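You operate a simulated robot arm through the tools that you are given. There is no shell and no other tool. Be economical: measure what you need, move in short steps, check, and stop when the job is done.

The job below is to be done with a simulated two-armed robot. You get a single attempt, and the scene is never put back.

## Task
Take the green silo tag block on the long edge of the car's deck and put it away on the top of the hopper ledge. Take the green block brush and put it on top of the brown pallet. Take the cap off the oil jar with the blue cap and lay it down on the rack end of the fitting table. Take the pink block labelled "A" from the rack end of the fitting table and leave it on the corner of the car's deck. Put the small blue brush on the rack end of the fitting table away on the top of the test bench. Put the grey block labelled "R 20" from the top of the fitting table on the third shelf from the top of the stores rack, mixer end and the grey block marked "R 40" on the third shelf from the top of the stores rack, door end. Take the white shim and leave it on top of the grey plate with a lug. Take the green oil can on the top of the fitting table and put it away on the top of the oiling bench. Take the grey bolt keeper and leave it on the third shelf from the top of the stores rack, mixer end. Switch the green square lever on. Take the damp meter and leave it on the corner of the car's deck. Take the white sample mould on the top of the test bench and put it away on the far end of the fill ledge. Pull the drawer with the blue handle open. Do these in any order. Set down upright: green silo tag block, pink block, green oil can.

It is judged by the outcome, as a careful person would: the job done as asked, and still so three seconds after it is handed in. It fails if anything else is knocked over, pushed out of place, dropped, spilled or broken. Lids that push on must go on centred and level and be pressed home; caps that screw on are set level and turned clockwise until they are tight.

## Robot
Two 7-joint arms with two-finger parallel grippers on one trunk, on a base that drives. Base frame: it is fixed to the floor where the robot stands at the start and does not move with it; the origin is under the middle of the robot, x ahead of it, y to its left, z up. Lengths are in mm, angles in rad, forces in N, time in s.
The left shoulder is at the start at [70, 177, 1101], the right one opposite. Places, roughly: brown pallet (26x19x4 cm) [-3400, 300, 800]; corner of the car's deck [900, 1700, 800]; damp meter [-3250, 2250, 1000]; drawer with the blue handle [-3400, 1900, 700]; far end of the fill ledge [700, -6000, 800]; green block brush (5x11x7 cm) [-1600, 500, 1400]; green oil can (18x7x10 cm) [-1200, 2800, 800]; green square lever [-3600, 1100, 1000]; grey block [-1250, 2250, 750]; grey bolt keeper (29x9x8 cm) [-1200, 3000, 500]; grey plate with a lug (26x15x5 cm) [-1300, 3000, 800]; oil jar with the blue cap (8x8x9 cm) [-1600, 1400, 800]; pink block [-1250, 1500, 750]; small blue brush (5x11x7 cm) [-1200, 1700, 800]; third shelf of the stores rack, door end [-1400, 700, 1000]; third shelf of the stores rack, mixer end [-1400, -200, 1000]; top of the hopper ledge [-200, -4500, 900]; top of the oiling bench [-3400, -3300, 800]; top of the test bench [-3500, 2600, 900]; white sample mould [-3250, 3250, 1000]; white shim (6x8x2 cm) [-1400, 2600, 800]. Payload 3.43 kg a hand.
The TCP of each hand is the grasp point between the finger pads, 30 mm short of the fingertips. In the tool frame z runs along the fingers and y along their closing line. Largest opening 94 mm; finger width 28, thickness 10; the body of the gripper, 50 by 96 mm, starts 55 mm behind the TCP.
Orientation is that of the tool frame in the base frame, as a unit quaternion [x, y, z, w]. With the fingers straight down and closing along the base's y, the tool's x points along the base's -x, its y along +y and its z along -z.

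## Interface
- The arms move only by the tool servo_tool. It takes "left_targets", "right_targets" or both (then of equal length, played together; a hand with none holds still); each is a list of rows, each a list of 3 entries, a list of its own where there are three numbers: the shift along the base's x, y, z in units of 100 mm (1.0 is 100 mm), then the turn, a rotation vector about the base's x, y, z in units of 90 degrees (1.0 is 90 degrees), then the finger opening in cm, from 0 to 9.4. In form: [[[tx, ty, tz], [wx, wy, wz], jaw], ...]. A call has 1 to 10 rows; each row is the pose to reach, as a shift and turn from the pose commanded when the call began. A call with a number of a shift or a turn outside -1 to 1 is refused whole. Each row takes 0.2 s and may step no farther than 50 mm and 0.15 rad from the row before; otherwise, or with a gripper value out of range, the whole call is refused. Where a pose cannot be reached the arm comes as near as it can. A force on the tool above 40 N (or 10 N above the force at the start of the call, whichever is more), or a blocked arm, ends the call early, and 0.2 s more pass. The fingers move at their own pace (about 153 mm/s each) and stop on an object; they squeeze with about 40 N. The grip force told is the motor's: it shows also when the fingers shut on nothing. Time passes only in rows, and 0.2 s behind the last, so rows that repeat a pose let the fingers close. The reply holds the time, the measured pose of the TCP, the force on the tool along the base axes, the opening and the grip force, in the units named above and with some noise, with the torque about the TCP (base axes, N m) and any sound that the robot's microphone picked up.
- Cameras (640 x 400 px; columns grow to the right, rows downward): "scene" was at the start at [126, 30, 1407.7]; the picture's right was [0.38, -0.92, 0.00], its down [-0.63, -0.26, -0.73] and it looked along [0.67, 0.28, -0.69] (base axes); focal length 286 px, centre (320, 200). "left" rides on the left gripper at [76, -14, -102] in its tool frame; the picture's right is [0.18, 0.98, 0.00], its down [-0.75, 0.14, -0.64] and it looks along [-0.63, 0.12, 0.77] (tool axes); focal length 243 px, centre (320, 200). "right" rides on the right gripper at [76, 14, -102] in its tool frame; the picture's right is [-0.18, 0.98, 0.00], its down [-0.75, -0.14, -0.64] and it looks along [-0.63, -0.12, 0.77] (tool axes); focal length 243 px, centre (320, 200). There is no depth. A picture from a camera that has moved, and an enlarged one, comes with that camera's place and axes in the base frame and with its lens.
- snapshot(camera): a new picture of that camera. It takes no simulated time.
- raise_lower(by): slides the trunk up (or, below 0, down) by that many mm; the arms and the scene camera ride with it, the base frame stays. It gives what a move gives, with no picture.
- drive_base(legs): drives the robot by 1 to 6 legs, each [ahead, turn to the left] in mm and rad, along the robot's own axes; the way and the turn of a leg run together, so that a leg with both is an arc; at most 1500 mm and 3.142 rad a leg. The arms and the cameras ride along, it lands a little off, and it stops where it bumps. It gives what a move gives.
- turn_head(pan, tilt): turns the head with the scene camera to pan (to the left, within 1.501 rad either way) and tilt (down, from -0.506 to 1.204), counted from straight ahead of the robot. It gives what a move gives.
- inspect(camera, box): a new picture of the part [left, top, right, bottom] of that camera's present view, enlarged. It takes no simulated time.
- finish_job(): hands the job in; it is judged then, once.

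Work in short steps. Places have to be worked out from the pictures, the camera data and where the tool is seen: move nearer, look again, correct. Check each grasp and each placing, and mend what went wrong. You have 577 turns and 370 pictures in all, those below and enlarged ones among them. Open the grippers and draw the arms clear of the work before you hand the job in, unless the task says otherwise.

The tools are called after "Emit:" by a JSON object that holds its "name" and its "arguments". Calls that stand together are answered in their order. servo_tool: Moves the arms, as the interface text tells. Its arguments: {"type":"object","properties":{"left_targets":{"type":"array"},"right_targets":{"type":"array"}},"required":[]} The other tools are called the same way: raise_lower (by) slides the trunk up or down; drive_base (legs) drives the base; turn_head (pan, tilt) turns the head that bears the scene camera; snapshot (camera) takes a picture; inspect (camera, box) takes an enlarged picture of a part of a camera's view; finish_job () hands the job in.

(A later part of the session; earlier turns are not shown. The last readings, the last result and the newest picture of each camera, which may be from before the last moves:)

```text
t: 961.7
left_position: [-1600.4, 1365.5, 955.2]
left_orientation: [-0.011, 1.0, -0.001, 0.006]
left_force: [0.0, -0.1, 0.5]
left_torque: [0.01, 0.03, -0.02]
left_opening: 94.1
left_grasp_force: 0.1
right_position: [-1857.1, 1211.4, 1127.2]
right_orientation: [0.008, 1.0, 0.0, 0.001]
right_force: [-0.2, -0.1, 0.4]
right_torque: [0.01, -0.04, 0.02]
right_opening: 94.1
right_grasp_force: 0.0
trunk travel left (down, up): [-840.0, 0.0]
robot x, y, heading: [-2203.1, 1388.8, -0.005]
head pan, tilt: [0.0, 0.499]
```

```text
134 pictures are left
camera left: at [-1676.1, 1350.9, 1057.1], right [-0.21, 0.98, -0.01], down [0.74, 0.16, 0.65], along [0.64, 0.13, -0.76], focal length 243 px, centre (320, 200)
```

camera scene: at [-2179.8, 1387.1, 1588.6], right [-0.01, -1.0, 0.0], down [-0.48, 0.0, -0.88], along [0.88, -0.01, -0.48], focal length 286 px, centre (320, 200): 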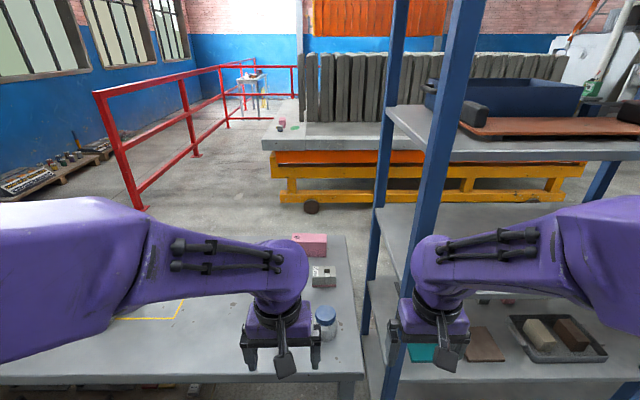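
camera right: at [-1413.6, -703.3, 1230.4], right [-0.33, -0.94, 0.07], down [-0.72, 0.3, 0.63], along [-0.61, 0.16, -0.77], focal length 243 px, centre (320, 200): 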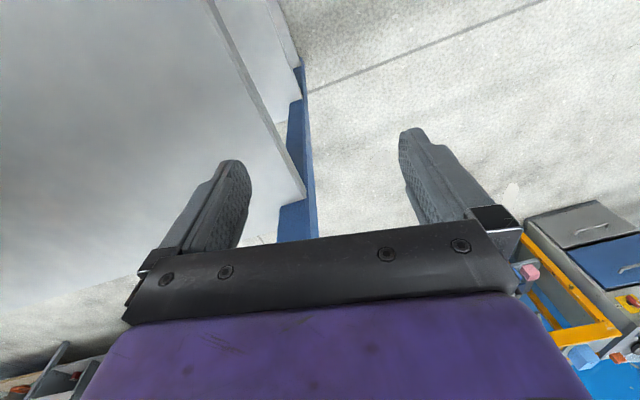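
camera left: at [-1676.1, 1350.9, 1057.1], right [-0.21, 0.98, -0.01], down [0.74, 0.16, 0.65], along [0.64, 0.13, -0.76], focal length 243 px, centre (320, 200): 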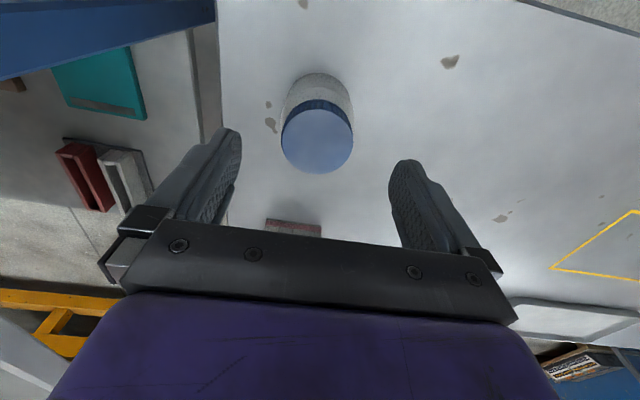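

Cap centre ≈[-1593, 1365]. I go down 58 mm and close on it.

Emit:
{"name": "servo_tool", "arguments": {"left_targets": [[[0.04, 0, -0.2], [0, 0, 0], 9.4], [[0.07, 0, -0.45], [0, 0, 0], 9.4], [[0.07, 0, -0.58], [0, 0, 0], 9.4], [[0.07, 0, -0.58], [0, 0, 0], 3], [[0.07, 0, -0.58], [0, 0, 0], 3], [[0.07, 0, -0.58], [0, 0, 0], 3]]}}

Emit:
{"name": "snapshot", "arguments": {"camera": "left"}}

Emit:
{"name": "inspect", "arguments": {"camera": "scene", "box": [240, 240, 480, 400]}}

```text
t: 963.1
left_position: [-1592.4, 1366.2, 896.9]
left_orientation: [-0.011, 1.0, -0.001, 0.005]
left_force: [0.1, -0.4, -0.2]
left_torque: [0.03, 0.02, -0.02]
left_opening: 57.8
left_grasp_force: 40.1
right_position: [-1855.7, 1210.2, 1126.5]
right_orientation: [0.01, 1.0, 0.0, 0.001]
right_force: [-0.3, -0.3, -0.4]
right_torque: [-0.01, 0.02, 0.02]
right_opening: 94.0
right_grasp_force: 0.0
trunk travel left (down, up): [-840.0, 0.0]
robot x, y, heading: [-2201.2, 1391.6, -0.002]
head pan, tilt: [0.0, 0.499]
```

```text
133 pictures are left
camera left: at [-1668.2, 1350.4, 998.7], right [-0.21, 0.98, 0.0], down [0.74, 0.16, 0.65], along [0.64, 0.13, -0.76], focal length 243 px, centre (320, 200)
```

left: 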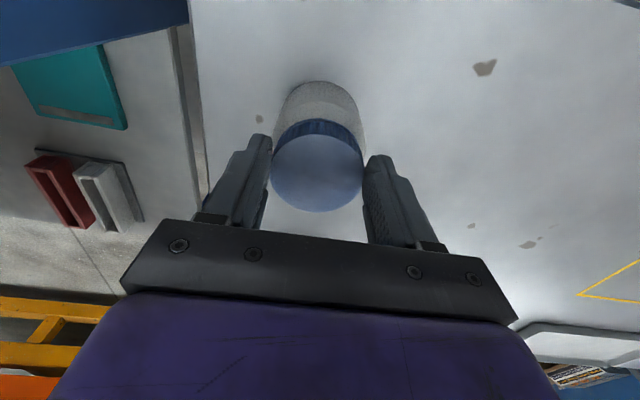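

```text
2.50 times, centred on (360, 320) of scene
camera zoom: at [-2061.2, 1386.5, 1588.6], right [-0.01, -1.0, 0.0], down [-0.48, 0.0, -0.88], along [0.88, -0.01, -0.48], focal length 715 px, centre (220, -100)
```

zoom: 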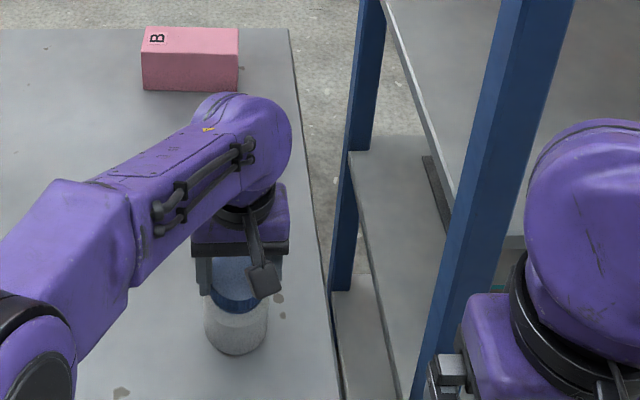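

The cap is gripped at 58 mm. I turn it counterclockwise 80° and read the torque.

Emit:
{"name": "servo_tool", "arguments": {"left_targets": [[[0, 0, 0], [0, 0, 0.09], 3], [[0, 0, 0], [0, 0, 0.18], 3], [[0, 0, 0], [0, 0, 0.27], 3], [[0, 0, 0], [0, 0, 0.36], 3], [[0, 0, 0.01], [0, 0, 0.45], 3]]}}

Emit:
{"name": "servo_tool", "arguments": {"left_targets": [[[0, 0, 0.01], [0, 0, 0.09], 3], [[0, 0, 0.01], [0, 0, 0.18], 3], [[0, 0, 0.02], [0, 0, 0.27], 3], [[0, 0, 0.02], [0, 0, 0.36], 3], [[0, 0, 0.02], [0, 0, 0.45], 3]]}}

Emit:
{"name": "snapshot", "arguments": {"camera": "left"}}

```text
t: 964.3
left_position: [-1592.2, 1366.9, 897.3]
left_orientation: [-0.358, 0.934, 0.001, 0.004]
left_force: [0.8, 0.3, -1.5]
left_torque: [0.01, 0.02, 0.02]
left_opening: 57.5
left_grasp_force: 40.1
right_position: [-1853.6, 1210.3, 1125.3]
right_orientation: [0.009, 1.0, -0.001, 0.0]
right_force: [0.4, 0.4, 0.3]
right_torque: [0.01, 0.0, 0.03]
right_opening: 93.7
right_grasp_force: 0.2
trunk travel left (down, up): [-840.0, 0.0]
robot x, y, heading: [-2204.2, 1388.7, -0.006]
head pan, tilt: [0.0, 0.499]
```

```text
t: 965.5
left_position: [-1593.3, 1365.4, 901.0]
left_orientation: [-0.659, 0.752, 0.002, 0.005]
left_force: [0.1, -0.1, -2.8]
left_torque: [-0.03, 0.03, 0.0]
left_opening: 57.9
left_grasp_force: 39.9
right_position: [-1854.8, 1211.6, 1126.1]
right_orientation: [0.01, 1.0, 0.001, 0.0]
right_force: [0.8, 0.1, 0.0]
right_torque: [0.01, -0.01, -0.02]
right_opening: 94.0
right_grasp_force: 0.0
trunk travel left (down, up): [-840.0, 0.0]
robot x, y, heading: [-2202.3, 1389.6, -0.002]
head pan, tilt: [0.0, 0.499]
```

```text
131 pictures are left
camera left: at [-1587.8, 1287.6, 1001.7], right [-1.0, -0.05, 0.0], down [-0.04, 0.76, 0.65], along [-0.03, 0.65, -0.76], focal length 243 px, centre (320, 200)
```

left: 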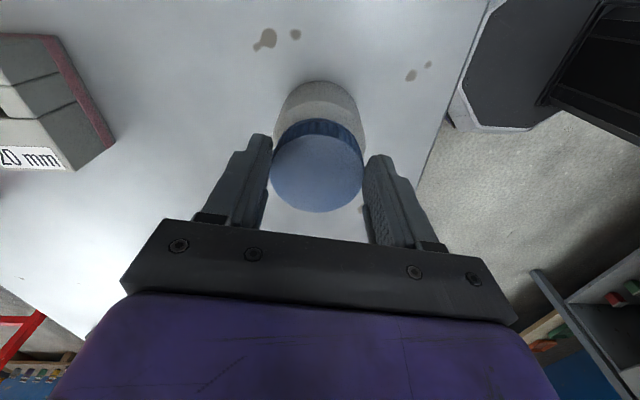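

Hardly any torque, so the jar may be turning along. I lift 20 mm to see whether the cap has come free.

Emit:
{"name": "servo_tool", "arguments": {"left_targets": [[[0, 0, 0.1], [0, 0, 0], 3], [[0, 0, 0.2], [0, 0, 0], 3]]}}

Emit:
{"name": "inspect", "arguments": {"camera": "scene", "box": [280, 300, 400, 400]}}

```text
t: 966.1
left_position: [-1593.5, 1365.7, 919.6]
left_orientation: [-0.659, 0.753, 0.002, 0.004]
left_force: [-0.1, -0.9, -1.6]
left_torque: [-0.02, 0.03, -0.03]
left_opening: 57.6
left_grasp_force: 39.9
right_position: [-1855.6, 1210.4, 1125.3]
right_orientation: [0.009, 1.0, 0.0, 0.001]
right_force: [-0.1, 0.4, -0.2]
right_torque: [0.03, -0.02, -0.01]
right_opening: 93.9
right_grasp_force: 0.0
trunk travel left (down, up): [-840.0, 0.0]
robot x, y, heading: [-2200.3, 1387.7, -0.009]
head pan, tilt: [0.0, 0.499]
```

```text
4.00 times, centred on (340, 350) of scene
camera zoom: at [-2061.0, 1386.3, 1588.6], right [-0.01, -1.0, 0.0], down [-0.48, 0.0, -0.88], along [0.88, -0.01, -0.48], focal length 1144 px, centre (240, -400)
```

zoom: 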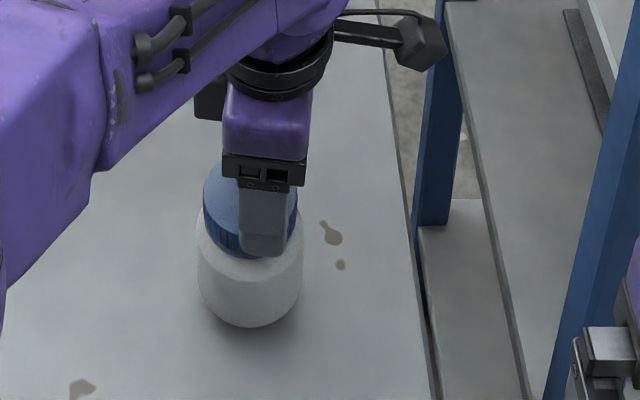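

The jar comes along with the cap. I set it back down, and will press down firmly while twisting so that table friction holds the jar: first release and rewind the wrist.

Emit:
{"name": "servo_tool", "arguments": {"left_targets": [[[0, 0, -0.1], [0, 0, 0], 3], [[0, 0, -0.2], [0, 0, 0], 3], [[0, 0, -0.22], [0, 0, 0], 3], [[0, 0, -0.22], [0, 0, 0], 8], [[0, 0, -0.22], [0, 0, 0], 8]]}}

Emit:
{"name": "servo_tool", "arguments": {"left_targets": [[[0, 0, 0], [0, 0, -0.09], 8], [[0, 0, 0], [0, 0, -0.18], 8], [[0, 0, 0], [0, 0, -0.27], 8], [[0, 0, 0], [0, 0, -0.36], 8], [[0, 0, 0], [0, 0, -0.45], 8], [[0, 0, 0], [0, 0, -0.54], 8], [[0, 0, 0], [0, 0, -0.63], 8], [[0, 0, 0], [0, 0, -0.72], 8], [[0, 0, 0], [0, 0, -0.81], 8], [[0, 0, 0], [0, 0, -0.9], 8]]}}

Emit:
{"name": "servo_tool", "arguments": {"left_targets": [[[0, 0, 0], [0, 0, -0.09], 8], [[0, 0, 0], [0, 0, -0.18], 8], [[0, 0, 0], [0, 0, -0.27], 8], [[0, 0, 0], [0, 0, -0.36], 8], [[0, 0, 0], [0, 0, -0.36], 3], [[0, 0, 0], [0, 0, -0.36], 3], [[0, 0, 0], [0, 0, -0.36], 3]]}}

```text
t: 967.3
left_position: [-1593.7, 1365.5, 897.7]
left_orientation: [-0.658, 0.753, 0.002, 0.005]
left_force: [0.0, 0.0, -0.5]
left_torque: [0.0, 0.0, 0.01]
left_opening: 80.0
left_grasp_force: 0.1
right_position: [-1855.7, 1211.4, 1126.0]
right_orientation: [0.01, 1.0, -0.001, 0.001]
right_force: [0.6, 0.2, -0.5]
right_torque: [0.02, 0.02, -0.01]
right_opening: 94.0
right_grasp_force: 0.1
trunk travel left (down, up): [-840.0, 0.0]
robot x, y, heading: [-2198.3, 1387.1, -0.004]
head pan, tilt: [0.0, 0.499]
```

```text
t: 969.5
left_position: [-1592.9, 1367.2, 898.8]
left_orientation: [-0.008, 1.0, -0.001, 0.005]
left_force: [0.2, 0.6, 0.0]
left_torque: [0.04, 0.01, 0.0]
left_opening: 80.1
left_grasp_force: 0.4
right_position: [-1855.7, 1211.5, 1126.5]
right_orientation: [0.009, 1.0, 0.0, 0.001]
right_force: [0.0, 0.4, 1.4]
right_torque: [0.0, 0.0, 0.01]
right_opening: 94.1
right_grasp_force: 0.0
trunk travel left (down, up): [-840.0, 0.0]
robot x, y, heading: [-2199.3, 1390.8, -0.009]
head pan, tilt: [0.0, 0.499]
```

```text
t: 971.1
left_position: [-1594.5, 1367.3, 900.7]
left_orientation: [0.268, 0.963, -0.003, 0.006]
left_force: [1.0, 2.5, 20.6]
left_torque: [-0.3, -0.06, 0.04]
left_opening: 32.4
left_grasp_force: 1.6
right_position: [-1857.9, 1211.2, 1125.3]
right_orientation: [0.009, 1.0, 0.001, 0.002]
right_force: [0.2, 0.3, 0.1]
right_torque: [0.0, 0.0, -0.03]
right_opening: 94.0
right_grasp_force: 0.0
trunk travel left (down, up): [-840.0, 0.0]
robot x, y, heading: [-2198.9, 1390.8, -0.005]
head pan, tilt: [0.0, 0.499]
```

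The fingers closed past the cap. I look at what happened.

Emit:
{"name": "snapshot", "arguments": {"camera": "left"}}

Emit:
{"name": "inspect", "arguments": {"camera": "scene", "box": [260, 290, 400, 400]}}

```text
129 pictures are left
camera left: at [-1666.0, 1395.1, 1002.5], right [0.35, 0.94, 0.0], down [0.71, -0.26, 0.65], along [0.61, -0.23, -0.76], focal length 243 px, centre (320, 200)
```

left: 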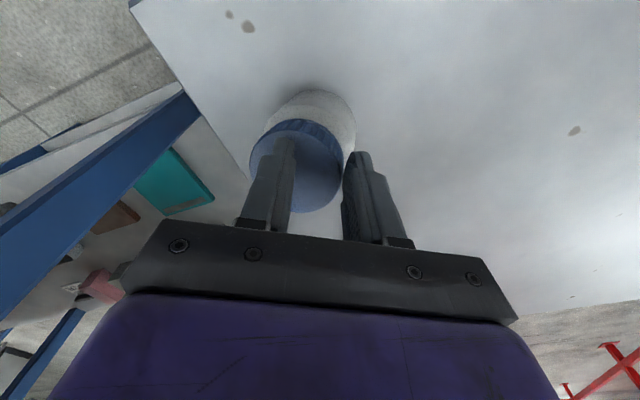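

```text
3.64 times, centred on (330, 345) of scene
camera zoom: at [-2063.9, 1387.2, 1589.2], right [-0.01, -1.0, 0.0], down [-0.48, 0.0, -0.88], along [0.88, -0.01, -0.48], focal length 1040 px, centre (284, -327)
```

zoom: 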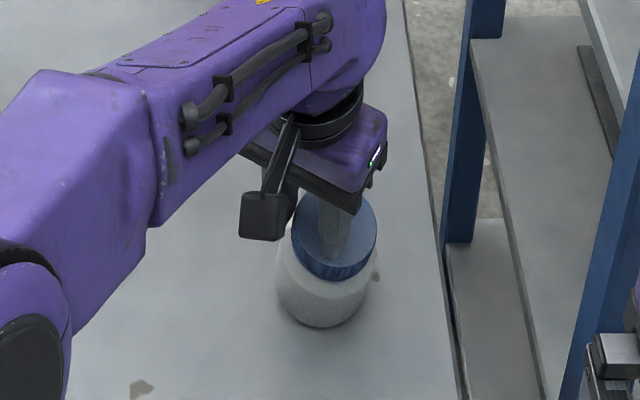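

One finger is on top of the cap, tilting the jar. I open and lift away at once.

Emit:
{"name": "servo_tool", "arguments": {"left_targets": [[[0, 0, 0.15], [0, 0, 0], 4], [[0, 0, 0.4], [0, 0, 0], 9.4], [[0, 0, 0.7], [0, 0, 0], 9.4], [[0, 0, 0.9], [0, 0, 0], 9.4]]}}

Emit:
{"name": "snapshot", "arguments": {"camera": "left"}}

Emit:
{"name": "inspect", "arguments": {"camera": "scene", "box": [260, 290, 400, 400]}}

```text
t: 972.1
left_position: [-1593.6, 1366.2, 987.8]
left_orientation: [0.268, 0.963, -0.003, 0.003]
left_force: [0.5, -0.3, 0.1]
left_torque: [0.02, 0.0, 0.03]
left_opening: 93.9
left_grasp_force: 0.1
right_position: [-1854.2, 1209.1, 1125.3]
right_orientation: [0.009, 1.0, 0.0, 0.001]
right_force: [-0.2, 0.4, -0.5]
right_torque: [-0.02, 0.01, 0.01]
right_opening: 94.1
right_grasp_force: 0.1
trunk travel left (down, up): [-840.0, 0.0]
robot x, y, heading: [-2204.2, 1384.6, -0.011]
head pan, tilt: [0.0, 0.499]
```

```text
127 pictures are left
camera left: at [-1665.6, 1394.5, 1089.7], right [0.35, 0.94, 0.0], down [0.71, -0.26, 0.65], along [0.61, -0.23, -0.76], focal length 243 px, centre (320, 200)
```

left: 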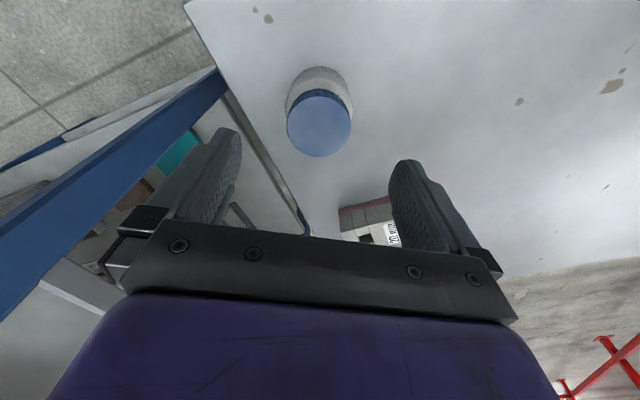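

```text
3.64 times, centred on (330, 345) of scene
camera zoom: at [-2060.8, 1386.2, 1588.5], right [-0.01, -1.0, 0.0], down [-0.48, 0.0, -0.88], along [0.88, -0.01, -0.48], focal length 1040 px, centre (284, -327)
```

zoom: 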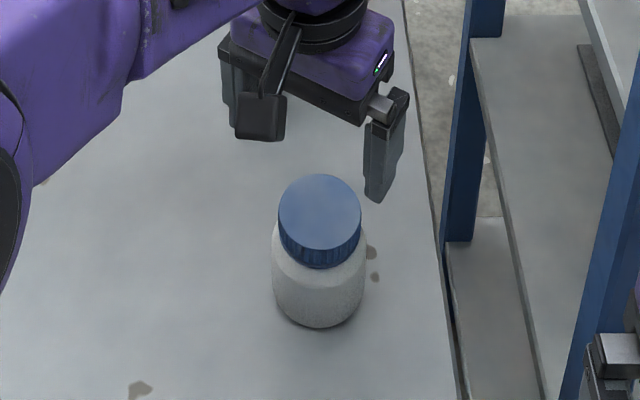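

The jar still stands. Before a two-handed grip I try once more: grip the cap, press down with some force and twist counterclockwise.

Emit:
{"name": "servo_tool", "arguments": {"left_targets": [[[0.03, -0.02, -0.4], [0, 0, 0], 9.4], [[0.03, -0.02, -0.8], [0, 0, 0], 9.4], [[0.03, -0.02, -0.9], [0, 0, 0], 9.4], [[0.03, -0.02, -0.9], [0, 0, 0], 3], [[0.03, -0.02, -0.9], [0, 0, 0], 3], [[0.03, -0.02, -0.9], [0, 0, 0], 3]]}}

Emit:
{"name": "servo_tool", "arguments": {"left_targets": [[[0, 0, -0.04], [0, 0, 0], 3], [[0, 0, -0.08], [0, 0, 0], 3], [[0, 0, -0.1], [0, 0, 0], 3]]}}

```text
t: 973.5
left_position: [-1590.3, 1364.4, 899.9]
left_orientation: [0.269, 0.963, -0.003, 0.004]
left_force: [0.4, 0.8, 1.7]
left_torque: [-0.02, 0.0, 0.01]
left_opening: 55.8
left_grasp_force: 39.9
right_position: [-1855.0, 1210.4, 1125.0]
right_orientation: [0.008, 1.0, 0.0, 0.0]
right_force: [-0.7, 0.2, 0.5]
right_torque: [0.0, 0.0, -0.01]
right_opening: 94.0
right_grasp_force: 0.1
trunk travel left (down, up): [-840.0, 0.0]
robot x, y, heading: [-2202.6, 1390.8, 0.001]
head pan, tilt: [0.0, 0.499]
```

```text
t: 974.3
left_position: [-1589.3, 1366.0, 897.7]
left_orientation: [0.268, 0.963, -0.002, 0.012]
left_force: [-6.3, 0.6, 18.4]
left_torque: [0.05, 0.89, -0.04]
left_opening: 56.0
left_grasp_force: 39.9
left hand out of reach, approached as far as the arm can: row 3
right_position: [-1857.6, 1211.2, 1126.3]
right_orientation: [0.01, 1.0, 0.0, 0.002]
right_force: [-0.9, -0.4, -0.6]
right_torque: [0.03, 0.03, 0.01]
right_opening: 93.8
right_grasp_force: 0.1
trunk travel left (down, up): [-840.0, 0.0]
robot x, y, heading: [-2201.3, 1390.9, -0.008]
head pan, tilt: [0.0, 0.499]
stopped in row 3 (left hand): the force on the tool passed its limit (the readings are from after the stop); the commanded pose is now the measured one
```

Pressing with about 18 N. Now I twist counterclockwise.

Emit:
{"name": "servo_tool", "arguments": {"left_targets": [[[0, 0, 0], [0, 0, 0.09], 3], [[0, 0, 0], [0, 0, 0.18], 3], [[0, 0, 0], [0, 0, 0.27], 3], [[0, 0, 0], [0, 0, 0.36], 3]]}}

Emit:
{"name": "servo_tool", "arguments": {"left_targets": [[[0, 0, 0], [0, 0, 0.09], 3], [[0, 0, 0], [0, 0, 0.18], 3], [[0, 0, 0], [0, 0, 0.27], 3], [[0, 0, 0], [0, 0, 0.36], 3], [[0, 0, 0], [0, 0, 0.45], 3]]}}

Emit:
{"name": "servo_tool", "arguments": {"left_targets": [[[0, 0, 0.1], [0, 0, 0], 3], [[0, 0, 0.25], [0, 0, 0], 3]]}}

Emit:
{"name": "inspect", "arguments": {"camera": "scene", "box": [260, 290, 400, 400]}}

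```text
t: 975.3
left_position: [-1589.0, 1364.3, 897.2]
left_orientation: [-0.013, 1.0, 0.0, 0.011]
left_force: [1.9, 0.2, 21.7]
left_torque: [0.12, -0.37, -0.06]
left_opening: 55.9
left_grasp_force: 40.4
right_position: [-1858.1, 1208.8, 1126.3]
right_orientation: [0.01, 1.0, 0.0, 0.002]
right_force: [-0.2, 0.7, -0.4]
right_torque: [-0.01, -0.02, 0.0]
right_opening: 93.9
right_grasp_force: 0.0
trunk travel left (down, up): [-840.0, 0.0]
robot x, y, heading: [-2200.8, 1393.1, -0.006]
head pan, tilt: [0.0, 0.499]
```

```text
t: 976.5
left_position: [-1590.7, 1366.8, 896.2]
left_orientation: [-0.358, 0.934, 0.003, 0.011]
left_force: [4.4, -2.4, 23.5]
left_torque: [0.08, -0.51, -0.14]
left_opening: 55.9
left_grasp_force: 39.8
right_position: [-1858.7, 1209.9, 1126.2]
right_orientation: [0.01, 1.0, 0.001, 0.001]
right_force: [-0.6, -0.1, -0.5]
right_torque: [0.01, -0.01, 0.0]
right_opening: 93.7
right_grasp_force: 0.1
trunk travel left (down, up): [-840.0, 0.0]
robot x, y, heading: [-2198.4, 1388.5, -0.007]
head pan, tilt: [0.0, 0.499]
```

```text
t: 977.1
left_position: [-1582.7, 1371.3, 915.3]
left_orientation: [-0.357, 0.934, 0.004, 0.008]
left_force: [0.9, -0.2, -1.6]
left_torque: [-0.04, 0.04, -0.01]
left_opening: 56.1
left_grasp_force: 40.3
left hand out of reach, approached as far as the arm can: row 2
right_position: [-1857.4, 1210.5, 1125.5]
right_orientation: [0.01, 1.0, 0.0, 0.0]
right_force: [-0.2, 0.9, 0.7]
right_torque: [-0.03, 0.0, 0.0]
right_opening: 93.9
right_grasp_force: 0.1
trunk travel left (down, up): [-840.0, 0.0]
robot x, y, heading: [-2199.4, 1394.3, -0.004]
head pan, tilt: [0.0, 0.499]
```

```text
3.64 times, centred on (330, 345) of scene
camera zoom: at [-2061.6, 1386.0, 1588.5], right [-0.01, -1.0, 0.0], down [-0.48, 0.0, -0.88], along [0.88, -0.01, -0.48], focal length 1040 px, centre (284, -327)
```

zoom: 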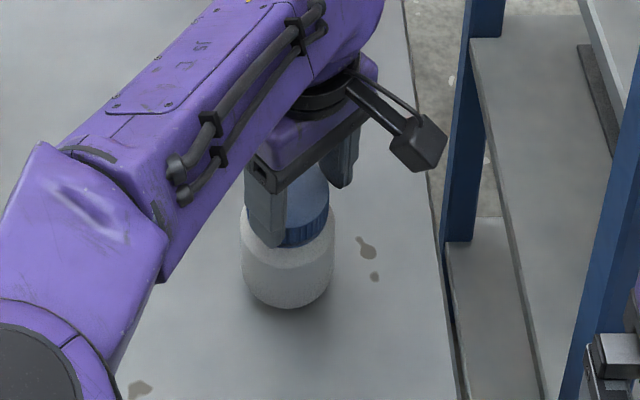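

The jar still turns with the cap, so I need both hands: I lift the jar by its cap, bring it nearer at ≈[-1690, 1371] and rewind the wrist.

Emit:
{"name": "servo_tool", "arguments": {"left_targets": [[[-0.2, 0, 0.1], [0, 0, -0.09], 3], [[-0.4, 0, 0.2], [0, 0, -0.18], 3], [[-0.6, 0, 0.3], [0, 0, -0.27], 3], [[-0.8, 0, 0.4], [0, 0, -0.36], 3], [[-0.9, 0, 0.5], [0, 0, -0.45], 3], [[-1.0, 0, 0.6], [0, 0, -0.54], 3], [[-1.0, 0, 0.7], [0, 0, -0.63], 3], [[-1.0, 0, 0.8], [0, 0, -0.72], 3], [[-1.0, 0, 0.9], [0, 0, -0.81], 3], [[-1.0, 0, 0.95], [0, 0, -0.9], 3]]}}

Emit:
{"name": "servo_tool", "arguments": {"right_targets": [[[0, 0, -0.1], [0, -0.083, 0], 9.4], [[0, 0.1, -0.2], [0, -0.166, 0], 9.4], [[0, 0.2, -0.3], [0, -0.25, 0], 9.4], [[0, 0.3, -0.4], [0, -0.333, 0], 9.4], [[0, 0.4, -0.6], [0, -0.416, 0], 9.4], [[0, 0.5, -0.8], [0, -0.5, 0], 9.4], [[0, 0.6, -1.0], [0, -0.583, 0], 9.4], [[0, 0.7, -1.0], [0, -0.667, 0], 9.4], [[0, 0.8, -1.0], [0, -0.75, 0], 9.4], [[0, 0.9, -1.0], [0, -0.833, 0], 9.4]]}}

Emit:
{"name": "snapshot", "arguments": {"camera": "scene"}}

Emit:
{"name": "snapshot", "arguments": {"camera": "right"}}

```text
t: 979.3
left_position: [-1565.8, 1366.5, 1000.2]
left_orientation: [0.336, 0.942, -0.003, 0.008]
left_force: [0.0, 0.3, -2.2]
left_torque: [-0.02, 0.0, 0.02]
left_opening: 56.1
left_grasp_force: 39.5
left hand out of reach, approached as far as the arm can: row 1, 2, 3, 4, 5, 6, 7, 8, 9, 10
right_position: [-1856.0, 1210.8, 1124.6]
right_orientation: [0.009, 1.0, 0.0, 0.001]
right_force: [0.5, -0.7, 0.7]
right_torque: [0.03, 0.03, 0.0]
right_opening: 93.9
right_grasp_force: 0.1
trunk travel left (down, up): [-840.0, 0.0]
robot x, y, heading: [-2200.1, 1388.3, -0.008]
head pan, tilt: [0.0, 0.499]
```

```text
t: 981.5
left_position: [-1564.4, 1365.8, 998.4]
left_orientation: [0.335, 0.942, -0.003, 0.009]
left_force: [-0.5, 0.4, -2.2]
left_torque: [0.03, 0.03, -0.03]
left_opening: 55.9
left_grasp_force: 40.1
right_position: [-1851.9, 1294.2, 1018.4]
right_orientation: [0.005, 0.789, -0.008, 0.614]
right_force: [0.0, -0.4, 0.0]
right_torque: [-0.01, -0.04, 0.0]
right_opening: 93.9
right_grasp_force: 0.0
right hand out of reach, approached as far as the arm can: row 2, 3, 4, 5, 6, 7, 8, 9
trunk travel left (down, up): [-840.0, 0.0]
robot x, y, heading: [-2202.6, 1390.5, -0.005]
head pan, tilt: [0.0, 0.499]
```

```text
124 pictures are left
camera scene: at [-2060.2, 1384.5, 1588.5], right [-0.01, -1.0, 0.0], down [-0.48, 0.0, -0.88], along [0.88, -0.01, -0.48], focal length 286 px, centre (320, 200)
```

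scene: 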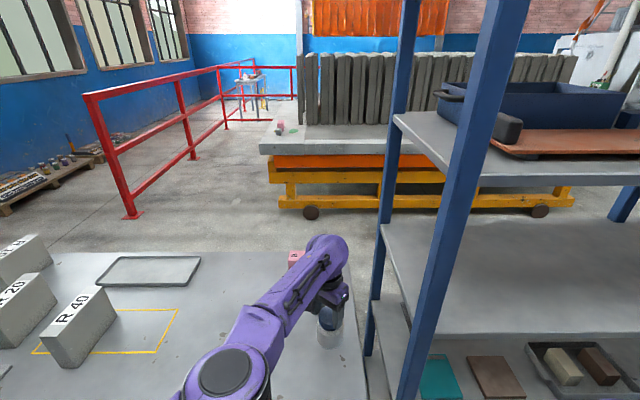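

```text
123 pictures are left
camera right: at [-1968.8, 1311.0, 969.1], right [0.06, 0.98, 0.17], down [-0.44, -0.13, 0.89], along [0.9, -0.13, 0.42], focal length 243 px, centre (320, 200)
```

right: 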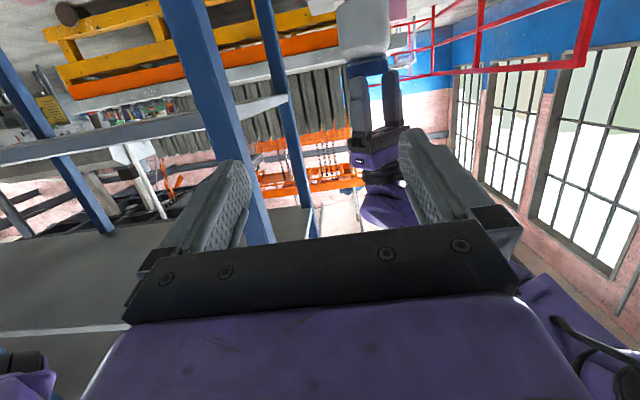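

The left arm holds the jar steady at [-1565, 1366] (bottom about 915). I bring the right hand, nearly horizontal, toward the jar's body at z≈943.

Emit:
{"name": "servo_tool", "arguments": {"right_targets": [[[0.1, 0.25, -0.25], [0, -0.05, 0], 9.4], [[0.4, 0.5, -0.5], [0, -0.1, 0], 9.4], [[0.7, 0.7, -0.7], [0, -0.15, 0], 9.4], [[1.0, 0.72, -0.75], [0, -0.15, 0], 9.4]]}}

Emit:
{"name": "servo_tool", "arguments": {"right_targets": [[[0.4, 0, 0], [0, 0, 0], 9.4], [[0.8, 0, 0], [0, 0, 0], 9.4], [[0.95, 0, 0], [0, 0, 0], 9.4]]}}

Emit:
{"name": "snapshot", "arguments": {"camera": "right"}}

Emit:
{"name": "inspect", "arguments": {"camera": "scene", "box": [220, 220, 420, 400]}}

```text
t: 982.5
left_position: [-1563.7, 1367.4, 998.0]
left_orientation: [0.336, 0.942, -0.004, 0.007]
left_force: [1.1, 0.7, -2.8]
left_torque: [0.0, 0.05, 0.01]
left_opening: 56.2
left_grasp_force: 40.3
right_position: [-1753.1, 1372.9, 948.8]
right_orientation: [0.007, 0.717, 0.007, 0.697]
right_force: [0.8, -0.1, -0.3]
right_torque: [0.01, -0.01, 0.01]
right_opening: 94.1
right_grasp_force: 0.1
trunk travel left (down, up): [-840.0, 0.0]
robot x, y, heading: [-2200.7, 1389.0, -0.006]
head pan, tilt: [0.0, 0.499]
```

```text
t: 983.3
left_position: [-1565.6, 1367.0, 999.9]
left_orientation: [0.336, 0.942, -0.003, 0.008]
left_force: [-0.1, 1.3, -3.2]
left_torque: [0.02, 0.03, 0.03]
left_opening: 55.8
left_grasp_force: 39.8
right_position: [-1659.9, 1372.8, 949.9]
right_orientation: [0.007, 0.716, 0.006, 0.698]
right_force: [-0.4, 0.6, 0.1]
right_torque: [0.0, -0.01, 0.0]
right_opening: 94.0
right_grasp_force: 0.1
trunk travel left (down, up): [-840.0, 0.0]
robot x, y, heading: [-2205.3, 1389.0, -0.004]
head pan, tilt: [0.0, 0.499]
```

```text
122 pictures are left
camera right: at [-1763.9, 1388.7, 876.6], right [0.01, 0.98, 0.2], down [-0.62, -0.16, 0.77], along [0.78, -0.13, 0.61], focal length 243 px, centre (320, 200)
```

right: 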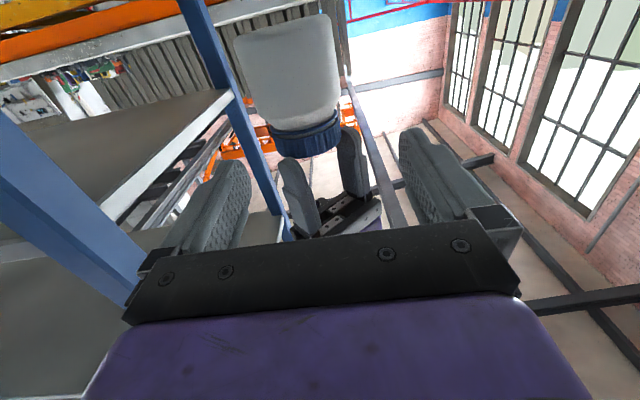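

```text
2.22 times, centred on (320, 310) of scene
camera zoom: at [-2060.9, 1386.3, 1588.6], right [-0.01, -1.0, 0.0], down [-0.48, 0.0, -0.88], along [0.88, -0.01, -0.48], focal length 636 px, centre (320, -44)
```

zoom: 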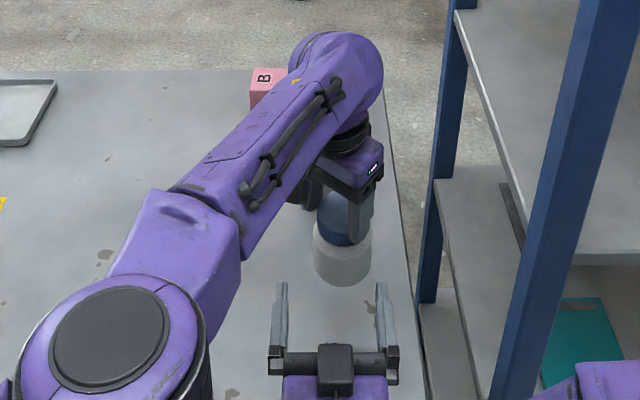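

The jar's body spans z≈877–943 with its axis near y≈1359. I lower the right hand to z≈911, align, and slide around the body.

Emit:
{"name": "servo_tool", "arguments": {"right_targets": [[[0, -0.07, -0.2], [0, 0, 0], 9.4], [[0, -0.13, -0.39], [0, 0, 0], 9.4], [[0.2, -0.13, -0.39], [0, 0, 0], 9.4], [[0.4, -0.13, -0.39], [0, 0, 0], 9.4]]}}

Emit:
{"name": "snapshot", "arguments": {"camera": "right"}}

Emit:
{"name": "inspect", "arguments": {"camera": "scene", "box": [260, 260, 400, 380]}}

```text
t: 984.3
left_position: [-1563.9, 1367.8, 998.3]
left_orientation: [0.335, 0.942, -0.003, 0.008]
left_force: [-0.5, 0.4, -1.8]
left_torque: [0.04, 0.01, 0.01]
left_opening: 55.9
left_grasp_force: 40.3
right_position: [-1619.0, 1359.5, 913.0]
right_orientation: [0.007, 0.716, 0.005, 0.698]
right_force: [0.5, 0.3, 0.3]
right_torque: [0.01, 0.0, 0.01]
right_opening: 94.1
right_grasp_force: 0.2
trunk travel left (down, up): [-840.0, 0.0]
robot x, y, heading: [-2200.9, 1390.4, -0.006]
head pan, tilt: [0.0, 0.499]
```

```text
120 pictures are left
camera right: at [-1723.9, 1376.1, 837.8], right [0.01, 0.98, 0.2], down [-0.62, -0.15, 0.77], along [0.78, -0.13, 0.61], focal length 243 px, centre (320, 200)
```

right: 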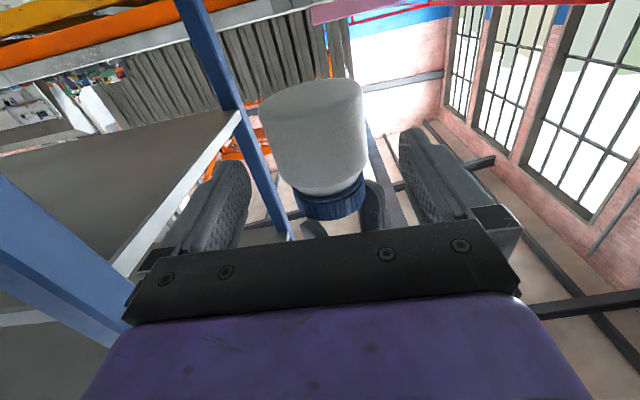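

```text
3.33 times, centred on (330, 320) of scene
camera zoom: at [-2059.9, 1386.8, 1588.5], right [-0.01, -1.0, 0.0], down [-0.48, 0.0, -0.88], along [0.88, -0.01, -0.48], focal length 953 px, centre (287, -200)
```

zoom: 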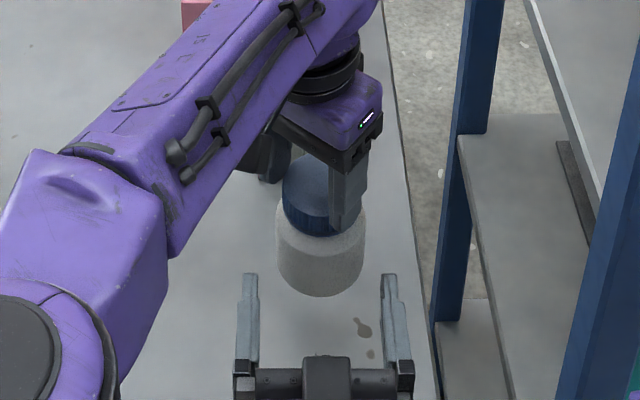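

Aligned (body centre ≈[-1565, 1358, 908]). I slide forward 53 mm and close.

Emit:
{"name": "servo_tool", "arguments": {"right_targets": [[[0.2, 0, -0.03], [0, 0, 0], 9.4], [[0.4, 0, -0.03], [0, 0, 0], 9.4], [[0.53, 0, -0.03], [0, 0, 0], 9.4], [[0.53, 0, -0.03], [0, 0, 0], 4], [[0.53, 0, -0.03], [0, 0, 0], 4], [[0.53, 0, -0.03], [0, 0, 0], 4]]}}

Emit:
{"name": "snapshot", "arguments": {"camera": "right"}}

```text
t: 985.7
left_position: [-1565.2, 1369.0, 999.6]
left_orientation: [0.334, 0.942, -0.003, 0.008]
left_force: [-1.5, 6.7, -2.5]
left_torque: [0.78, 0.03, 0.1]
left_opening: 55.7
left_grasp_force: 40.3
right_position: [-1566.6, 1359.9, 908.7]
right_orientation: [0.007, 0.716, 0.006, 0.698]
right_force: [0.6, -6.6, 0.4]
right_torque: [-0.13, 0.01, -0.1]
right_opening: 70.3
right_grasp_force: 40.1
trunk travel left (down, up): [-840.0, 0.0]
robot x, y, heading: [-2202.3, 1391.2, -0.001]
head pan, tilt: [0.0, 0.499]
```

```text
118 pictures are left
camera right: at [-1670.7, 1375.2, 834.4], right [0.01, 0.98, 0.2], down [-0.62, -0.15, 0.77], along [0.78, -0.13, 0.61], focal length 243 px, centre (320, 200)
```

right: 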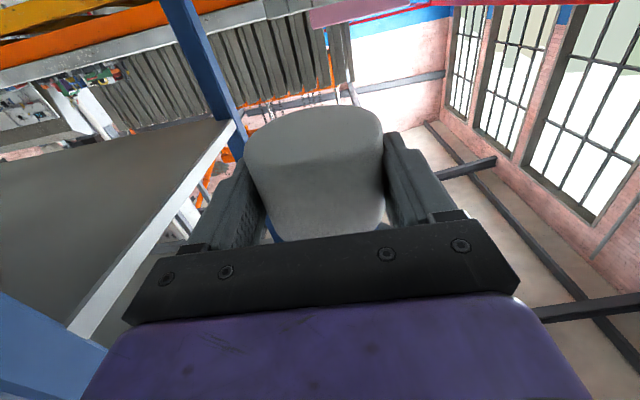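

The right hand holds the jar's body. I regrip the cap lower with the left hand, centred.

Emit:
{"name": "servo_tool", "arguments": {"left_targets": [[[0, 0, 0], [0, 0, 0], 7.5], [[0, 0, 0], [0, 0, 0], 7.5], [[0, -0.05, -0.1], [0, 0, 0], 7.5], [[0, -0.05, -0.2], [0, 0, 0], 7.5], [[0, -0.05, -0.2], [0, 0, 0], 3], [[0, -0.05, -0.2], [0, 0, 0], 3], [[0, -0.05, -0.2], [0, 0, 0], 3]]}}

Emit:
{"name": "inspect", "arguments": {"camera": "scene", "box": [260, 260, 400, 380]}}

```text
t: 987.3
left_position: [-1566.0, 1367.5, 977.1]
left_orientation: [0.334, 0.943, 0.001, 0.009]
left_force: [18.2, 21.1, -0.3]
left_torque: [0.59, -0.45, 0.49]
left_opening: 57.9
left_grasp_force: 40.1
right_position: [-1566.0, 1358.4, 907.9]
right_orientation: [0.007, 0.716, 0.005, 0.698]
right_force: [-18.5, -21.3, -0.2]
right_torque: [0.97, -0.82, -0.33]
right_opening: 70.3
right_grasp_force: 40.1
trunk travel left (down, up): [-840.0, 0.0]
robot x, y, heading: [-2202.8, 1386.4, -0.004]
head pan, tilt: [0.0, 0.499]
```

```text
3.33 times, centred on (330, 320) of scene
camera zoom: at [-2060.5, 1386.3, 1588.6], right [-0.01, -1.0, 0.0], down [-0.48, 0.0, -0.88], along [0.88, -0.01, -0.48], focal length 953 px, centre (287, -200)
```

zoom: 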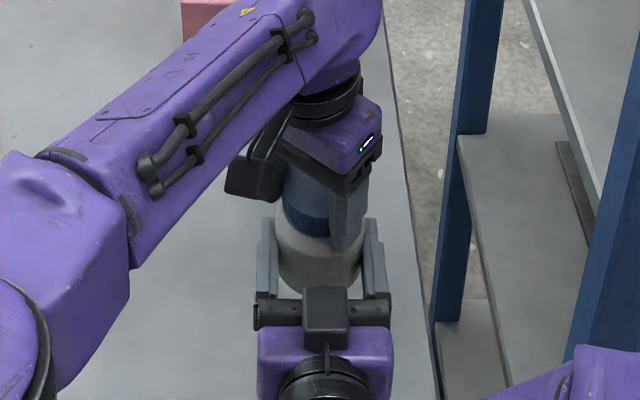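

There's side load from misalignment; I shift the left hand 5 mm back along it and then twist counterclockwise.

Emit:
{"name": "servo_tool", "arguments": {"left_targets": [[[0.03, 0.04, 0], [0, 0, 0], 3], [[0.06, 0.07, 0], [0, 0, 0], 3]]}}

Emit:
{"name": "servo_tool", "arguments": {"left_targets": [[[0, 0, 0], [0, 0, 0.09], 3], [[0, 0, 0], [0, 0, 0.18], 3], [[0, 0, 0], [0, 0, 0.27], 3], [[0, 0, 0], [0, 0, 0.36], 3]]}}

```text
t: 987.9
left_position: [-1565.5, 1370.4, 978.5]
left_orientation: [0.338, 0.941, -0.006, 0.009]
left_force: [-9.7, 3.2, 12.8]
left_torque: [0.71, -0.19, -0.06]
left_opening: 58.0
left_grasp_force: 40.3
left hand out of reach, approached as far as the arm can: row 1, 2
right_position: [-1568.6, 1360.3, 908.0]
right_orientation: [0.006, 0.717, 0.007, 0.697]
right_force: [9.4, -4.5, -12.7]
right_torque: [-0.57, 0.91, -0.05]
right_opening: 70.3
right_grasp_force: 39.1
trunk travel left (down, up): [-840.0, 0.0]
robot x, y, heading: [-2201.8, 1386.5, -0.008]
head pan, tilt: [0.0, 0.499]
```

```text
t: 988.9
left_position: [-1567.2, 1367.0, 976.7]
left_orientation: [0.096, 0.995, -0.007, 0.009]
left_force: [-1.7, -1.5, 2.2]
left_torque: [0.38, 0.28, -0.06]
left_opening: 57.7
left_grasp_force: 40.4
right_position: [-1568.9, 1362.9, 909.5]
right_orientation: [0.002, 0.716, 0.01, 0.699]
right_force: [3.3, 1.9, -1.9]
right_torque: [-0.51, -0.12, 0.08]
right_opening: 70.6
right_grasp_force: 39.9
trunk travel left (down, up): [-840.0, 0.0]
robot x, y, heading: [-2199.6, 1391.7, -0.004]
head pan, tilt: [0.0, 0.499]
stopped in row 4 (left hand): the force on the tool passed its limit (the readings are from after the stop); the commanded pose is now the measured one
```

The cap turned about 28° relative to the held jar. I continue twisting.

Emit:
{"name": "servo_tool", "arguments": {"left_targets": [[[0, 0, 0], [0, 0, 0.08], 3], [[0, 0, 0], [0, 0, 0.16], 3], [[0, 0, 0], [0, 0, 0.24], 3], [[0, 0, 0.01], [0, 0, 0.32], 3], [[0, 0, 0.01], [0, 0, 0.4], 3]]}}

Emit:
{"name": "servo_tool", "arguments": {"left_targets": [[[0, 0, 0], [0, 0, 0.08], 3], [[0, 0, 0], [0, 0, 0.16], 3], [[0, 0, 0.01], [0, 0, 0.24], 3], [[0, 0, 0.01], [0, 0, 0.32], 3], [[0, 0, 0.02], [0, 0, 0.4], 3]]}}

Emit:
{"name": "inspect", "arguments": {"camera": "scene", "box": [260, 260, 400, 380]}}

```text
t: 990.1
left_position: [-1568.1, 1363.0, 977.8]
left_orientation: [-0.208, 0.978, -0.009, 0.009]
left_force: [1.0, -2.0, -0.8]
left_torque: [0.21, 0.14, -0.05]
left_opening: 58.0
left_grasp_force: 39.8
right_position: [-1571.7, 1369.1, 910.0]
right_orientation: [0.001, 0.716, 0.014, 0.698]
right_force: [-0.6, 2.8, -0.9]
right_torque: [-0.41, -0.17, 0.04]
right_opening: 71.2
right_grasp_force: 40.0
trunk travel left (down, up): [-840.0, 0.0]
robot x, y, heading: [-2200.3, 1386.5, -0.005]
head pan, tilt: [0.0, 0.499]
stopped in row 5 (left hand): the force on the tool passed its limit (the readings are from after the stop); the commanded pose is now the measured one
```

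```text
t: 991.5
left_position: [-1567.3, 1361.5, 980.7]
left_orientation: [-0.501, 0.865, -0.01, 0.011]
left_force: [3.8, -1.9, -2.1]
left_torque: [0.05, -0.07, -0.04]
left_opening: 58.0
left_grasp_force: 39.8
right_position: [-1574.5, 1373.0, 909.1]
right_orientation: [-0.001, 0.717, 0.018, 0.697]
right_force: [-4.1, 1.9, 1.5]
right_torque: [-0.26, -0.2, 0.02]
right_opening: 71.8
right_grasp_force: 39.8
trunk travel left (down, up): [-840.0, 0.0]
robot x, y, heading: [-2198.7, 1392.3, -0.004]
head pan, tilt: [0.0, 0.499]
stopped in row 5 (left hand): the force on the tool passed its limit (the readings are from after the stop); the commanded pose is now the measured one
```

```text
3.33 times, centred on (330, 320) of scene
camera zoom: at [-2060.4, 1386.6, 1588.6], right [-0.01, -1.0, 0.0], down [-0.48, 0.0, -0.88], along [0.88, -0.01, -0.48], focal length 953 px, centre (287, -200)
```

zoom: 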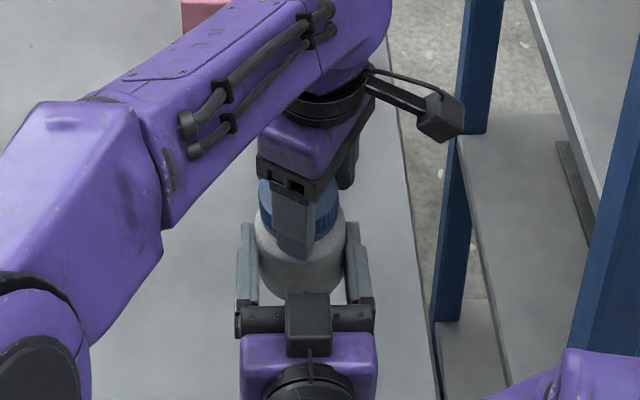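

About 100° turned. I test by lifting the left hand 20 mm.

Emit:
{"name": "servo_tool", "arguments": {"left_targets": [[[0, 0, 0.05], [0, 0, 0], 3], [[0, 0, 0.1], [0, 0, 0], 3], [[0, 0, 0.15], [0, 0, 0], 3], [[0, 0, 0.2], [0, 0, 0], 3]]}}

Emit:
{"name": "inspect", "arguments": {"camera": "scene", "box": [260, 260, 400, 380]}}

```text
t: 992.4
left_position: [-1570.2, 1361.0, 995.9]
left_orientation: [-0.502, 0.865, -0.007, 0.008]
left_force: [4.6, -0.6, -4.5]
left_torque: [0.17, -0.24, -0.05]
left_opening: 57.9
left_grasp_force: 39.9
right_position: [-1570.7, 1373.9, 912.7]
right_orientation: [-0.004, 0.712, 0.018, 0.702]
right_force: [-3.4, 0.8, 2.1]
right_torque: [-0.26, -0.06, -0.02]
right_opening: 71.1
right_grasp_force: 40.1
trunk travel left (down, up): [-840.0, 0.0]
robot x, y, heading: [-2198.9, 1386.3, -0.006]
head pan, tilt: [0.0, 0.499]
stopped in row 4 (left hand): the force on the tool passed its limit (the readings are from after the stop); the commanded pose is now the measured one
```

```text
3.33 times, centred on (330, 320) of scene
camera zoom: at [-2060.6, 1386.5, 1588.6], right [-0.01, -1.0, 0.0], down [-0.48, 0.0, -0.88], along [0.88, -0.01, -0.48], focal length 953 px, centre (287, -200)
```

zoom: 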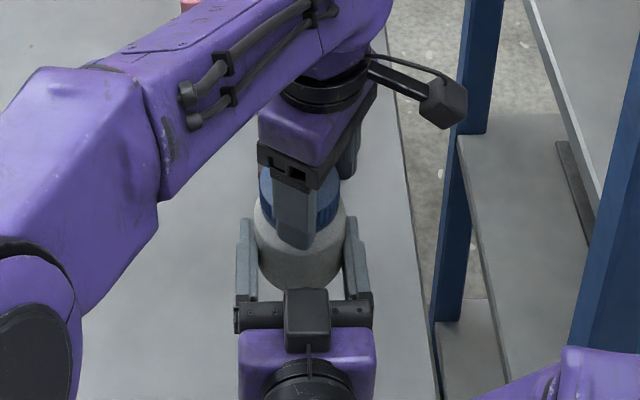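

The torque stays very low while neither grip slips, so the cap is simply unscrewing and needs more turns. I release, rewind the left wrist and repeat.

Emit:
{"name": "servo_tool", "arguments": {"left_targets": [[[0, 0, 0], [0, 0, 0], 8], [[0, 0, 0], [0, 0, 0], 8], [[0, 0, 0], [0, 0, -0.095], 8], [[0, 0, 0], [0, 0, -0.19], 8], [[0, 0, 0], [0, 0, -0.285], 8], [[0, 0, 0], [0, 0, -0.38], 8], [[0, 0, 0], [0, 0, -0.475], 8], [[0, 0, 0], [0, 0, -0.57], 8], [[0, 0, 0], [0, 0, -0.665], 8], [[0, 0, 0], [0, 0, -0.76], 8]]}}

Emit:
{"name": "servo_tool", "arguments": {"left_targets": [[[0, 0, 0], [0, 0, -0.095], 8], [[0, 0, 0], [0, 0, -0.19], 8], [[0, 0, 0], [0, 0, -0.285], 8], [[0, 0, 0], [0, 0, -0.38], 8], [[0, 0, 0], [0, 0, -0.475], 8], [[0, 0, 0], [0, 0, -0.57], 8], [[0, 0, 0], [0, 0, -0.665], 8], [[0, 0, 0], [0, 0, -0.665], 3], [[0, 0, 0], [0, 0, -0.665], 3], [[0, 0, 0], [0, 0, -0.665], 3]]}}

Emit:
{"name": "servo_tool", "arguments": {"left_targets": [[[0, 0, 0], [0, 0, 0.095], 3], [[0, 0, 0], [0, 0, 0.19], 3], [[0, 0, 0], [0, 0, 0.285], 3], [[0, 0, 0], [0, 0, 0.38], 3], [[0, 0, 0], [0, 0, 0.475], 3], [[0, 0, 0.01], [0, 0, 0.57], 3], [[0, 0, 0.01], [0, 0, 0.665], 3], [[0, 0, 0.02], [0, 0, 0.76], 3], [[0, 0, 0.02], [0, 0, 0.855], 3]]}}

```text
t: 994.6
left_position: [-1569.6, 1362.2, 996.4]
left_orientation: [0.073, 0.997, -0.011, 0.001]
left_force: [-2.0, 6.4, -0.8]
left_torque: [0.14, 0.07, 0.12]
left_opening: 83.5
left_grasp_force: 3.9
right_position: [-1571.2, 1372.8, 912.3]
right_orientation: [-0.002, 0.713, 0.017, 0.701]
right_force: [1.8, -7.3, -1.0]
right_torque: [0.39, 0.07, -0.14]
right_opening: 70.1
right_grasp_force: 39.8
trunk travel left (down, up): [-840.0, 0.0]
robot x, y, heading: [-2203.2, 1387.3, -0.007]
head pan, tilt: [0.0, 0.499]
```

```text
t: 996.6
left_position: [-1568.9, 1365.1, 996.9]
left_orientation: [0.557, 0.83, -0.006, -0.002]
left_force: [5.0, 0.0, -4.4]
left_torque: [-0.39, -0.49, -0.02]
left_opening: 58.0
left_grasp_force: 40.1
left hand out of reach, approached as far as the arm can: row 6
right_position: [-1571.9, 1372.4, 911.6]
right_orientation: [-0.002, 0.715, 0.02, 0.699]
right_force: [-6.1, -0.9, 2.3]
right_torque: [0.47, 0.03, 0.0]
right_opening: 71.3
right_grasp_force: 40.0
trunk travel left (down, up): [-840.0, 0.0]
robot x, y, heading: [-2204.0, 1390.9, -0.008]
head pan, tilt: [0.0, 0.499]
stopped in row 9 (left hand): the force on the tool passed its limit (the readings are from after the stop); the commanded pose is now the measured one
```

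```text
t: 998.6
left_position: [-1568.4, 1367.7, 999.7]
left_orientation: [-0.08, 0.997, -0.005, 0.002]
left_force: [9.9, 19.6, 2.6]
left_torque: [0.06, -0.76, -0.24]
left_opening: 57.9
left_grasp_force: 40.0
right_position: [-1573.1, 1372.3, 911.4]
right_orientation: [-0.001, 0.715, 0.018, 0.699]
right_force: [-10.0, -20.2, -4.1]
right_torque: [1.73, -0.11, 0.07]
right_opening: 72.5
right_grasp_force: 40.3
trunk travel left (down, up): [-840.0, 0.0]
robot x, y, heading: [-2200.0, 1384.8, -0.01]
head pan, tilt: [0.0, 0.499]
```

I continue the turn (shifting 3 mm to relieve the side load).

Emit:
{"name": "servo_tool", "arguments": {"left_targets": [[[0.01, 0.03, 0], [0, 0, 0.095], 3], [[0.01, 0.03, 0], [0, 0, 0.19], 3], [[0.01, 0.03, 0], [0, 0, 0.285], 3], [[0.01, 0.03, 0.01], [0, 0, 0.38], 3], [[0.01, 0.03, 0.01], [0, 0, 0.475], 3], [[0.01, 0.03, 0.01], [0, 0, 0.57], 3], [[0.01, 0.03, 0.02], [0, 0, 0.665], 3], [[0.01, 0.03, 0.02], [0, 0, 0.76], 3]]}}

Emit:
{"name": "servo_tool", "arguments": {"left_targets": [[[0, 0, 0.06], [0, 0, 0], 3], [[0, 0, 0.12], [0, 0, 0], 3], [[0, 0, 0.18], [0, 0, 0], 3]]}}

Emit:
{"name": "inspect", "arguments": {"camera": "scene", "box": [260, 260, 400, 380]}}

```text
t: 1000.4
left_position: [-1569.1, 1367.1, 1000.8]
left_orientation: [-0.626, 0.78, -0.005, 0.005]
left_force: [-1.2, 1.6, -2.1]
left_torque: [-0.82, -0.86, -0.29]
left_opening: 57.9
left_grasp_force: 39.8
right_position: [-1573.5, 1375.1, 911.0]
right_orientation: [-0.003, 0.714, 0.019, 0.7]
right_force: [1.4, -2.3, -0.3]
right_torque: [1.0, 0.98, 0.27]
right_opening: 74.3
right_grasp_force: 40.2
trunk travel left (down, up): [-840.0, 0.0]
robot x, y, heading: [-2200.9, 1389.5, -0.007]
head pan, tilt: [0.0, 0.499]
```

```text
t: 1001.2
left_position: [-1568.6, 1367.7, 1018.3]
left_orientation: [-0.626, 0.78, -0.001, 0.005]
left_force: [1.8, 3.0, -27.2]
left_torque: [-0.36, -0.09, -0.09]
left_opening: 57.8
left_grasp_force: 40.0
right_position: [-1572.7, 1373.2, 911.6]
right_orientation: [-0.003, 0.713, 0.019, 0.701]
right_force: [-3.1, -4.0, 25.1]
right_torque: [0.6, -0.23, 0.06]
right_opening: 72.1
right_grasp_force: 39.8
trunk travel left (down, up): [-840.0, 0.0]
robot x, y, heading: [-2202.9, 1385.9, -0.007]
head pan, tilt: [0.0, 0.499]
```

```text
3.33 times, centred on (330, 320) of scene
camera zoom: at [-2060.6, 1386.4, 1588.6], right [-0.01, -1.0, 0.0], down [-0.48, 0.0, -0.88], along [0.88, -0.01, -0.48], focal length 953 px, centre (287, -200)
```

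zoom: 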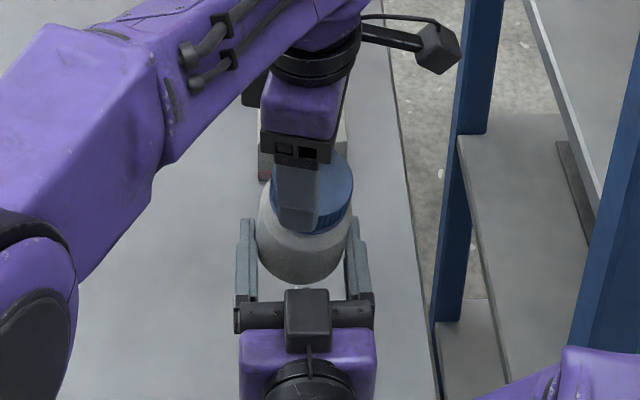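

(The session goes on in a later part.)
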